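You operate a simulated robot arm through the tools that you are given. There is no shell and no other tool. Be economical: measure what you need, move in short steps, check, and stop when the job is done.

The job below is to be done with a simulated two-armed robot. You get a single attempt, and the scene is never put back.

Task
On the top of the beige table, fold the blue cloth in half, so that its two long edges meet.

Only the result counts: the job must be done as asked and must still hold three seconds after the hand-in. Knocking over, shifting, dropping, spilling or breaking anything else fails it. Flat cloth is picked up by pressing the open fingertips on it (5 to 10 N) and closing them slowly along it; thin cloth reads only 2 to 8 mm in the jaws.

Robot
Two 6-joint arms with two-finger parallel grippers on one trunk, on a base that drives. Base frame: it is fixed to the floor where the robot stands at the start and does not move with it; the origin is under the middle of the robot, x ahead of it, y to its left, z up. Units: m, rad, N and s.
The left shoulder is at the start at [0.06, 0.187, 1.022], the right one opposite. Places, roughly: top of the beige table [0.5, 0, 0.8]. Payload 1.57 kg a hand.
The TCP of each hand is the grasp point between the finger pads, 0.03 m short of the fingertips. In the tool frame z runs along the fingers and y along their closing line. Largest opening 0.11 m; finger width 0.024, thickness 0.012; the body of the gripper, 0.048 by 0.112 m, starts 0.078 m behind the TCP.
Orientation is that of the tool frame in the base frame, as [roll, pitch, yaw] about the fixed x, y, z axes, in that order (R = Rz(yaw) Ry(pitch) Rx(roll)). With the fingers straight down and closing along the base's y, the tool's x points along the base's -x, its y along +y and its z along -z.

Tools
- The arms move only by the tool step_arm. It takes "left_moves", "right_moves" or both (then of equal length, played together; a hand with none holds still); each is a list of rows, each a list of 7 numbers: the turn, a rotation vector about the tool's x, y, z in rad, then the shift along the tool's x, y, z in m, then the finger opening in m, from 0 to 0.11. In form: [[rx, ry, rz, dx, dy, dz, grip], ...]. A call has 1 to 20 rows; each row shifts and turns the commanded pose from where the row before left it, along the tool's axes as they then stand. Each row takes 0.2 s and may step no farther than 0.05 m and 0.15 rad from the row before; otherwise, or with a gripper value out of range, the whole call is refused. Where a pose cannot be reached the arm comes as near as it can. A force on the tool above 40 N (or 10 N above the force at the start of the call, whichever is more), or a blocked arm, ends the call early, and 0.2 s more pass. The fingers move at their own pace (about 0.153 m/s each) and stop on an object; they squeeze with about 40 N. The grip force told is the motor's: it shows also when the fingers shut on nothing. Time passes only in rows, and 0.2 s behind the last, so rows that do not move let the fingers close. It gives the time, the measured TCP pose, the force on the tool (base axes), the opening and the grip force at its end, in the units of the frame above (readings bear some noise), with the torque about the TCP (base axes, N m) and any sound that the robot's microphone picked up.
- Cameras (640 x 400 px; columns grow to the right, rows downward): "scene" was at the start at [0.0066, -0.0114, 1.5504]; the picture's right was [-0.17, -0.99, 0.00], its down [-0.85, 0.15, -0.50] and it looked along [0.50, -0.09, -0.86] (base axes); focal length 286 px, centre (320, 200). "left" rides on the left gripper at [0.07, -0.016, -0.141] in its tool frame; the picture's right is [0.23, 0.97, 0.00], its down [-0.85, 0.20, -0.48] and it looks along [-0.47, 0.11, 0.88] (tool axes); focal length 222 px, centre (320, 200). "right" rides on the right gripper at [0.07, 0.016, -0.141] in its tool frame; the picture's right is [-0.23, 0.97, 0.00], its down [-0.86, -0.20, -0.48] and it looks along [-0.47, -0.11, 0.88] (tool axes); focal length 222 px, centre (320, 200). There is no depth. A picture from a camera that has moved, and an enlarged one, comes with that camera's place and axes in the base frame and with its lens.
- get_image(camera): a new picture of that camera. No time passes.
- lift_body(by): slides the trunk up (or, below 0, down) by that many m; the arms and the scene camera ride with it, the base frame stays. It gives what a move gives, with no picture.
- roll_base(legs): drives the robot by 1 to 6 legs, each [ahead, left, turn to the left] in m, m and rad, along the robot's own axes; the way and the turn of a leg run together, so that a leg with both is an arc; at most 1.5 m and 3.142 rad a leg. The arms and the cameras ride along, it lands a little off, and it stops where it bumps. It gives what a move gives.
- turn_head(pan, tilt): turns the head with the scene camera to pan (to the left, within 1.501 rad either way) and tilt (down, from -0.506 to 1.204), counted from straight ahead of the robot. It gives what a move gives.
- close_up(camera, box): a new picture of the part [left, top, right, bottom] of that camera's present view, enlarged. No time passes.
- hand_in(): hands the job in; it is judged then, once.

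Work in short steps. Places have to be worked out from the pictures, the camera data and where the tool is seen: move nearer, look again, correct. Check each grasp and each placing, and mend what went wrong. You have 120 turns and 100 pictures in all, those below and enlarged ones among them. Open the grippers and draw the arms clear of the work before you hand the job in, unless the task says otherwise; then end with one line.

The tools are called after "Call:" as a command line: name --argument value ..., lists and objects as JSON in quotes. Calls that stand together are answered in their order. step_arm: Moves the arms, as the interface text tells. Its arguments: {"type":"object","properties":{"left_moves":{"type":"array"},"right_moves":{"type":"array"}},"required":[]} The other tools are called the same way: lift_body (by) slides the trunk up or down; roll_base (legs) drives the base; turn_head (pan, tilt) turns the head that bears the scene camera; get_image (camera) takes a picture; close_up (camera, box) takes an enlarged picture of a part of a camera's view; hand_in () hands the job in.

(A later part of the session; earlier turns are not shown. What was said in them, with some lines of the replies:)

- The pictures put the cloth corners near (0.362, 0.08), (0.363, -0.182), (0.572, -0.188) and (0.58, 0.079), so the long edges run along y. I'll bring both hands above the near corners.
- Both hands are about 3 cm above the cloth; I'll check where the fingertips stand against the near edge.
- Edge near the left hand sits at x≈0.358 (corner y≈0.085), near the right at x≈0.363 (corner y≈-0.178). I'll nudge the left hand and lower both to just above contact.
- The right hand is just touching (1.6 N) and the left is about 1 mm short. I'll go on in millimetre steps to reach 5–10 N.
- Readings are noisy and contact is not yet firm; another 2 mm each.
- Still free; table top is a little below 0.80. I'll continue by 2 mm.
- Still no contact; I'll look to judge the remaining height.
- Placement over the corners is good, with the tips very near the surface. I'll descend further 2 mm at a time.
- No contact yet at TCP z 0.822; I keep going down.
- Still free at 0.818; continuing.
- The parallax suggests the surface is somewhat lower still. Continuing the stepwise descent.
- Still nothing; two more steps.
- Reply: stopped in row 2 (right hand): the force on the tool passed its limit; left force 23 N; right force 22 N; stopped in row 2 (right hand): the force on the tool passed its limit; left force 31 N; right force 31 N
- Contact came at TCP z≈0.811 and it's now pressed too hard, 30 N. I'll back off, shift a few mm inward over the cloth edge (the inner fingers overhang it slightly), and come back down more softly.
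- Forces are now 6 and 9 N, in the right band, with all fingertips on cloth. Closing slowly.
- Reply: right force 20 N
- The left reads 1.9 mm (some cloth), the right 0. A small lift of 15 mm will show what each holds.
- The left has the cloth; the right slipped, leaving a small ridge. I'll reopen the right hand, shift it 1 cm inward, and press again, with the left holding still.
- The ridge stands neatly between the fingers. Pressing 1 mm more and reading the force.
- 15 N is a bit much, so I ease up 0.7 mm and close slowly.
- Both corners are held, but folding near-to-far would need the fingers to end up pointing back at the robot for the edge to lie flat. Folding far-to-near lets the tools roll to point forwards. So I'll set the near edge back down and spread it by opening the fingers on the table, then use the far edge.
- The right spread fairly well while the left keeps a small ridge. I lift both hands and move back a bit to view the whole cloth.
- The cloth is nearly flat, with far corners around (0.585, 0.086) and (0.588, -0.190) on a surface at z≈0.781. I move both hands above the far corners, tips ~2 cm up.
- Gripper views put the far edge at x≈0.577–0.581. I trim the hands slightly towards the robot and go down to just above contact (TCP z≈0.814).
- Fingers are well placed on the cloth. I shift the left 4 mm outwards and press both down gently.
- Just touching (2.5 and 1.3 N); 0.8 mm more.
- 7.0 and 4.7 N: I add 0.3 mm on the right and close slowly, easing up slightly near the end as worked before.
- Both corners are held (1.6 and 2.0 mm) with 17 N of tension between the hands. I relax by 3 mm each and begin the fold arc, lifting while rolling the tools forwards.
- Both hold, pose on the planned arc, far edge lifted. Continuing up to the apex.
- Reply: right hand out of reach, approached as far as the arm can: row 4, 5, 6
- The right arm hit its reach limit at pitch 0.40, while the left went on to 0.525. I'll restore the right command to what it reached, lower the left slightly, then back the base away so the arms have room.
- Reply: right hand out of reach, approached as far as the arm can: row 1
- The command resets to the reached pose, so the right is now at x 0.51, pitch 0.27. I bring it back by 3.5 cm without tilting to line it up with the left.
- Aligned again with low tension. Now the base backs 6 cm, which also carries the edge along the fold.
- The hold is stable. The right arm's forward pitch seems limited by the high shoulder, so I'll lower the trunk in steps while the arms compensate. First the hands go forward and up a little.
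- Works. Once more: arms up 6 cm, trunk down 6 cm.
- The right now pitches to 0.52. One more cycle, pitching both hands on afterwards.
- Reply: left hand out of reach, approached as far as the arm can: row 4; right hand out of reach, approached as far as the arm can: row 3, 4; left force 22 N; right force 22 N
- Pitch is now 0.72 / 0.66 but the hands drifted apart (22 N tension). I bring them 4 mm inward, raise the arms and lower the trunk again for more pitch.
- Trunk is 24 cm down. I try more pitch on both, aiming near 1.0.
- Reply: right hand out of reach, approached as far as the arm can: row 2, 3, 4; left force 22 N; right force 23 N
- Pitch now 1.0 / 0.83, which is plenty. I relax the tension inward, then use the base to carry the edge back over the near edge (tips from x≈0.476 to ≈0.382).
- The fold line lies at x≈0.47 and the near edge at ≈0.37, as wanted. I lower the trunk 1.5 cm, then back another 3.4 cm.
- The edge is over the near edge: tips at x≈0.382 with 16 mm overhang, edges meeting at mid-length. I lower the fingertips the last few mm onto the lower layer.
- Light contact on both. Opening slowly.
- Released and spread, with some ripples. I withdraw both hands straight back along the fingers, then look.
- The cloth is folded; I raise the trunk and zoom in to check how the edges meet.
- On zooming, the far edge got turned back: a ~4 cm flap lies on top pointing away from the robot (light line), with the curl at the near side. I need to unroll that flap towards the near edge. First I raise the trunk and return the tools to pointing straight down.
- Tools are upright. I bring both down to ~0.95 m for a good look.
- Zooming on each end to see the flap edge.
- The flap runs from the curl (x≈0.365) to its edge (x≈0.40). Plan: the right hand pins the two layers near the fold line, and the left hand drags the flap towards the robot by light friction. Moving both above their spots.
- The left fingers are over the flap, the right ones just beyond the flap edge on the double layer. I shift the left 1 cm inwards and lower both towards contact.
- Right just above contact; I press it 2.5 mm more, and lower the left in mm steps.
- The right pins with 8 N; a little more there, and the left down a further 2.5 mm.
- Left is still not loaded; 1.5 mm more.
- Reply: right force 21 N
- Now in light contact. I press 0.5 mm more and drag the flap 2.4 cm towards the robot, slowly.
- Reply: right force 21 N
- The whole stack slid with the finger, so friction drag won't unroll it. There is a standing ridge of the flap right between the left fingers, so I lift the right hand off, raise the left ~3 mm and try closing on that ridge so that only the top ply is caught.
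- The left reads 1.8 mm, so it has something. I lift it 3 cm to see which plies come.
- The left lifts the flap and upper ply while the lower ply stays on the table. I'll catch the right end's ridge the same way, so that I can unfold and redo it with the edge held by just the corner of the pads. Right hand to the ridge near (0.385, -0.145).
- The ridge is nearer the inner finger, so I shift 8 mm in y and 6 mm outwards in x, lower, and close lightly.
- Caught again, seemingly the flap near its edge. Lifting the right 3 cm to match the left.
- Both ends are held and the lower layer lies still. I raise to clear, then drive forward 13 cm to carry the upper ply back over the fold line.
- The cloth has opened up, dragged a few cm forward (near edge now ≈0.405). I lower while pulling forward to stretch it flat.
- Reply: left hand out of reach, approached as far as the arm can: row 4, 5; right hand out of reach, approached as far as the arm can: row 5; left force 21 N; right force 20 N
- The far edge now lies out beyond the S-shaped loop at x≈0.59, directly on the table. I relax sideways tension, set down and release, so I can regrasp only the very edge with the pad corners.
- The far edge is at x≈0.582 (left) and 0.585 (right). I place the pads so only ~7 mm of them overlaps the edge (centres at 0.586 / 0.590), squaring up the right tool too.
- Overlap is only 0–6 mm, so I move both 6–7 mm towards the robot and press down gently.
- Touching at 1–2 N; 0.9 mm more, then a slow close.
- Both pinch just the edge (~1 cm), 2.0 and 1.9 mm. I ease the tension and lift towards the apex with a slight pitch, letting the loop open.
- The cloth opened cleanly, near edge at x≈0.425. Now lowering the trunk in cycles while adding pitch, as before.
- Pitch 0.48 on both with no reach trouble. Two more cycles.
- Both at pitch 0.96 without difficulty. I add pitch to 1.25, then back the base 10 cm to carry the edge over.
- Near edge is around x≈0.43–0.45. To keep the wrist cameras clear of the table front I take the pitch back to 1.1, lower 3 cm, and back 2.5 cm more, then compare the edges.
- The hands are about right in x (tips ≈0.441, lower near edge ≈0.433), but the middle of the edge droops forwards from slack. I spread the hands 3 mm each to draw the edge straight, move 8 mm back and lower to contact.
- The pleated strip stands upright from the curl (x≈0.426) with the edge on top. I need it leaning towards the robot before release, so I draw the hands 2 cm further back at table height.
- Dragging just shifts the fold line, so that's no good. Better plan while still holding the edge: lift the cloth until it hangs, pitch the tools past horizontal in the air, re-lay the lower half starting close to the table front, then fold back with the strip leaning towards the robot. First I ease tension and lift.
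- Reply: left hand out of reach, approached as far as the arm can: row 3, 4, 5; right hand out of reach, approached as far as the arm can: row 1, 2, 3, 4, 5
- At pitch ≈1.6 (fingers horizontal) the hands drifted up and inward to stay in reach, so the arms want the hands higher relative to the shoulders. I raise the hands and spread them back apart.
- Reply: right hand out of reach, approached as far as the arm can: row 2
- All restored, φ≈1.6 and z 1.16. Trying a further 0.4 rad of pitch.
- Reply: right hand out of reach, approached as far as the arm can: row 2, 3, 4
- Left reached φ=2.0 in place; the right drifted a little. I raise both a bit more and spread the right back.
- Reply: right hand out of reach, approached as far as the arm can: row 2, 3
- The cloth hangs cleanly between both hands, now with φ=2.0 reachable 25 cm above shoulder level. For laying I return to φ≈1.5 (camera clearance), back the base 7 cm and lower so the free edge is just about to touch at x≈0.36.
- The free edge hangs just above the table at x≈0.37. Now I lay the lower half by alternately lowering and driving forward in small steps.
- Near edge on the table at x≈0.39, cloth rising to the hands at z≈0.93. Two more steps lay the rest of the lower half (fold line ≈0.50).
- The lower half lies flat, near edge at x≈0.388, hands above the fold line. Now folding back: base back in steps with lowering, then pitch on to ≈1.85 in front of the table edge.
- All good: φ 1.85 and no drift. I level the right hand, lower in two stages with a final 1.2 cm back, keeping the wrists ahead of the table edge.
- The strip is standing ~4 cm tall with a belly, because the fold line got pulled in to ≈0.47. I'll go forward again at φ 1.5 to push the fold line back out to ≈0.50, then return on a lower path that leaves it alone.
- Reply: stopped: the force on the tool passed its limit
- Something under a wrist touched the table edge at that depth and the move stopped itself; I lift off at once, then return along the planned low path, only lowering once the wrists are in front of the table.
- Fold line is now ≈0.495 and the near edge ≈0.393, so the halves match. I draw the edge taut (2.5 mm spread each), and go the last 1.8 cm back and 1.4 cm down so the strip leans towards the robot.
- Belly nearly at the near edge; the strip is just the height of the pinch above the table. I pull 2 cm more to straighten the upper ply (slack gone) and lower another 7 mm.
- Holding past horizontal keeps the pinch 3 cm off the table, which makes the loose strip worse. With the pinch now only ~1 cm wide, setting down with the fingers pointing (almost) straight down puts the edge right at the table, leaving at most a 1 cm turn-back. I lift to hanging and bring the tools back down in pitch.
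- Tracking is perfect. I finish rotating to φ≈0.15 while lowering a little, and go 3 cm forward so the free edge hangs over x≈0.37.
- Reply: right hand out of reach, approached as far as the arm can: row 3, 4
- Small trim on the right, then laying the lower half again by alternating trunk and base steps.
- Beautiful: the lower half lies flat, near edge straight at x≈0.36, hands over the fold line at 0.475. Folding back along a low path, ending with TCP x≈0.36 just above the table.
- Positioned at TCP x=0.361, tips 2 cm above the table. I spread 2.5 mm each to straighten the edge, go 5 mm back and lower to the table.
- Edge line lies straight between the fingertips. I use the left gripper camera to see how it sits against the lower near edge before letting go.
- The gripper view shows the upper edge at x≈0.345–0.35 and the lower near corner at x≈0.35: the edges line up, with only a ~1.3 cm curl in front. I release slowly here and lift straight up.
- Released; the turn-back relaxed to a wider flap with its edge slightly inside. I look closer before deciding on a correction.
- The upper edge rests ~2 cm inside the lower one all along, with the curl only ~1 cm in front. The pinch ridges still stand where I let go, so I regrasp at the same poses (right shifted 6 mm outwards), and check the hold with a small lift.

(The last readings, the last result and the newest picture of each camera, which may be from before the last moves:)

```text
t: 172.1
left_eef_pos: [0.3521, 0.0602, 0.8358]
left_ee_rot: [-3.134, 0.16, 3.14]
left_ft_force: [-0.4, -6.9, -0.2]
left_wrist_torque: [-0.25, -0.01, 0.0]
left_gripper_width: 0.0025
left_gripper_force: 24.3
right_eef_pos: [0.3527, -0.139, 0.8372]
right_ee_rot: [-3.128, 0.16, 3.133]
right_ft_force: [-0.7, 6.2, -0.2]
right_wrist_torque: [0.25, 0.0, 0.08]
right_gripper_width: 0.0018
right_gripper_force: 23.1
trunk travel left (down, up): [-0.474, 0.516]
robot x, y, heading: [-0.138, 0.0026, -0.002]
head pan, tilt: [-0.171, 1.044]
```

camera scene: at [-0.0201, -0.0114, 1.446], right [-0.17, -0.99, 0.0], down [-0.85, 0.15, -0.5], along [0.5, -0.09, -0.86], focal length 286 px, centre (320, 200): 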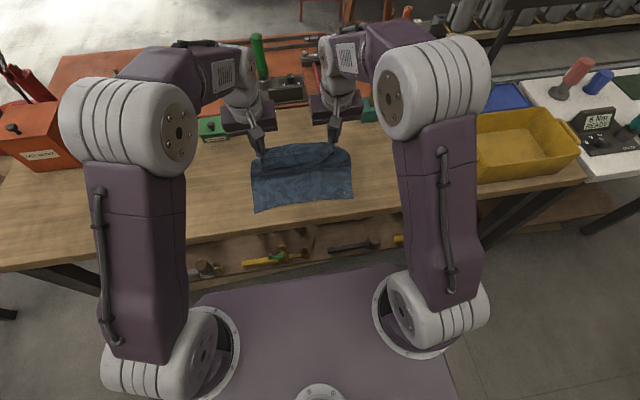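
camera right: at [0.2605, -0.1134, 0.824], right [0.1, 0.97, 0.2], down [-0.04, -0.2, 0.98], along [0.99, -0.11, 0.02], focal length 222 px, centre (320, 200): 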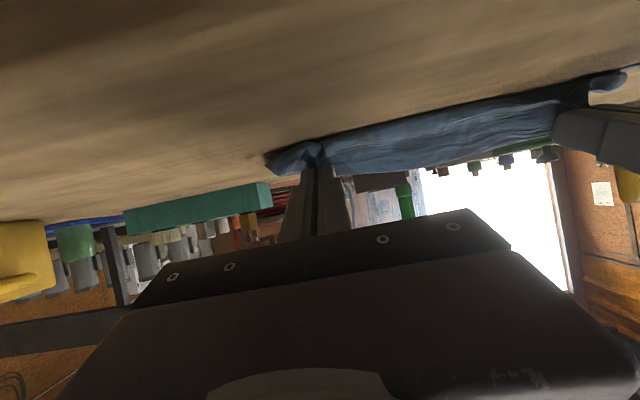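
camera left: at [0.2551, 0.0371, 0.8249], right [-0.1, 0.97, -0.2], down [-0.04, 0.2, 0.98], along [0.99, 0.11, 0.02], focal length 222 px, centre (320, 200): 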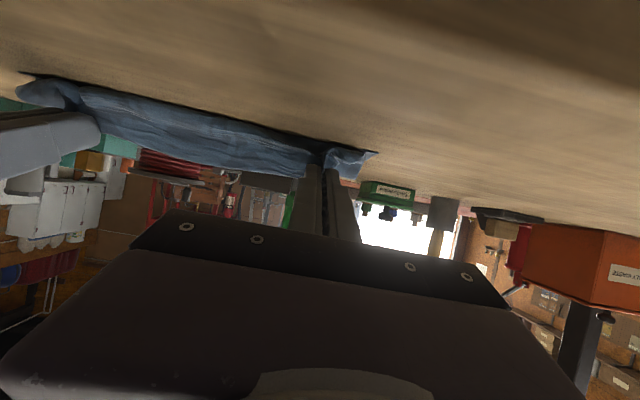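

Both hold again. Now I carry the edge 2.2 cm towards the robot above the lower ply, set it down, release slowly, and withdraw.

Call:
step_arm --left_moves '[[0, 0, 0, 0, 0, -0.008, 0], [0, 0, 0, 0.0072, 0, -0.0012, 0], [0, 0, 0, 0.0072, 0, -0.0012, 0], [0, 0, 0, 0.0072, 0, -0.0012, 0], [0, 0, 0, 0, 0, 0.012, 0], [0, 0, 0, 0, 0, 0.012, 0], [0, 0, 0, 0, 0, 0.007, 0], [0, 0, 0, 0, 0, 0, 0]]' --right_moves '[[0, 0, 0, 0, 0, -0.008, 0], [0, 0, 0, 0.0072, 0, -0.0012, 0], [0, 0, 0, 0.0072, 0, -0.0012, 0], [0, 0, 0, 0.0072, 0, -0.0012, 0], [0, 0, 0, 0, 0, 0.012, 0], [0, 0, 0, 0, 0, 0.012, 0], [0, 0, 0, 0, 0, 0.008, 0], [0, 0, 0, 0, 0, 0, 0]]'

Call:
step_arm --left_moves '[[0, 0, 0, 0, 0, 0, 0.004], [0, 0, 0, 0, 0, 0, 0.008], [0, 0, 0, 0, 0, 0, 0.012], [0, 0, 0, 0, 0, 0, 0.016], [0, 0, 0, 0, 0, 0, 0.02], [0, 0, 0, 0, 0, 0, 0.025], [0, 0, 0, 0, 0, 0, 0.03], [0, 0, 0, 0, 0, 0, 0.03], [0, 0, 0, 0, 0, -0.005, 0.03], [0, 0, 0, 0, 0, -0.01, 0.03], [0, 0, 0, 0, 0, -0.03, 0.03], [0, 0, 0, 0, 0, -0.04, 0.03], [0, 0, 0, 0, 0, -0.04, 0.03], [0, 0, 0, 0, 0.045, 0, 0.03], [0, 0, 0, 0, 0.045, 0, 0.03], [0, 0, 0, 0, 0.045, 0, 0.03]]' --right_moves '[[0, 0, 0, 0, 0, 0, 0.004], [0, 0, 0, 0, 0, 0, 0.008], [0, 0, 0, 0, 0, 0, 0.012], [0, 0, 0, 0, 0, 0, 0.016], [0, 0, 0, 0, 0, 0, 0.02], [0, 0, 0, 0, 0, 0, 0.025], [0, 0, 0, 0, 0, 0, 0.03], [0, 0, 0, 0, 0, 0, 0.03], [0, 0, 0, 0, 0, -0.005, 0.03], [0, 0, 0, 0, 0, -0.01, 0.03], [0, 0, 0, 0, 0, -0.03, 0.03], [0, 0, 0, 0, 0, -0.04, 0.03], [0, 0, 0, 0, 0, -0.04, 0.03], [0, 0, 0, 0, -0.045, 0, 0.03], [0, 0, 0, 0, -0.045, 0, 0.03], [0, 0, 0, 0, -0.045, 0, 0.03]]'

Call:
close_up --camera "scene" --box '[240, 122, 356, 172]'

```text
t: 173.9
left_eef_pos: [0.3343, 0.0595, 0.8135]
left_ee_rot: [-3.133, 0.16, -3.142]
left_ft_force: [-0.4, -5.1, 4.7]
left_wrist_torque: [-0.18, 0.0, -0.02]
left_gripper_width: 0.0022
left_gripper_force: 23.7
right_eef_pos: [0.3345, -0.1375, 0.8122]
right_ee_rot: [-3.128, 0.161, 3.133]
right_ft_force: [-0.6, 5.6, 2.4]
right_wrist_torque: [0.19, -0.01, 0.04]
right_gripper_width: 0.0019
right_gripper_force: 23.8
trunk travel left (down, up): [-0.474, 0.516]
robot x, y, heading: [-0.139, -0.0021, -0.003]
head pan, tilt: [-0.171, 1.044]
```

```text
t: 177.3
left_eef_pos: [0.3158, 0.1961, 0.9361]
left_ee_rot: [-3.133, 0.159, 3.141]
left_ft_force: [0.7, 0.6, 0.2]
left_wrist_torque: [0.02, 0.01, 0.0]
left_gripper_width: 0.0299
left_gripper_force: 0.1
right_eef_pos: [0.3137, -0.2715, 0.9378]
right_ee_rot: [-3.129, 0.16, 3.132]
right_ft_force: [-0.4, -1.1, 0.5]
right_wrist_torque: [-0.03, -0.02, -0.01]
right_gripper_width: 0.03
right_gripper_force: 0.1
trunk travel left (down, up): [-0.474, 0.516]
robot x, y, heading: [-0.1375, 0.0008, 0.0]
head pan, tilt: [-0.171, 1.044]
```

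```text
5.52 times, centred on (298, 147) of scene
camera zoom: at [-0.131, -0.0116, 1.374], right [-0.17, -0.99, 0.0], down [-0.85, 0.15, -0.5], along [0.5, -0.09, -0.86], focal length 1580 px, centre (441, 492)
```

zoom: 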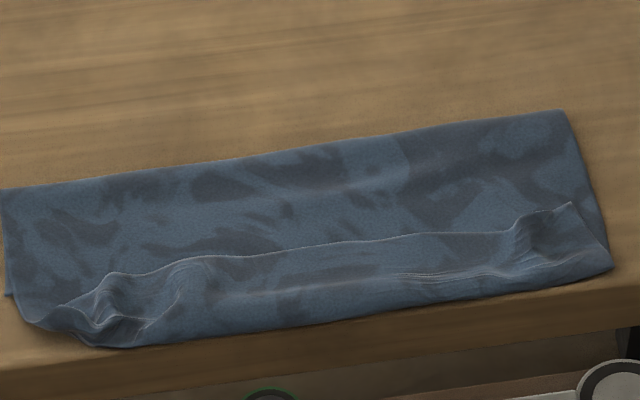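

The upper long edge now lies at x≈0.352, on the lower one at ≈0.353. The corners are within about 1–2.5 cm, the grippers are open and both arms are clear, so I hand in.

Call:
hand_in

```text
The job is handed in.
```

The blue cloth is folded over on the beige table with its long edges meeting (within about 1–2.5 cm at the corners), but it is not a crisp half-fold: the top layer has a small turned-back curl along the front, so the fold line is not quite at the middle, and one wrist briefly touched the table edge on the way.
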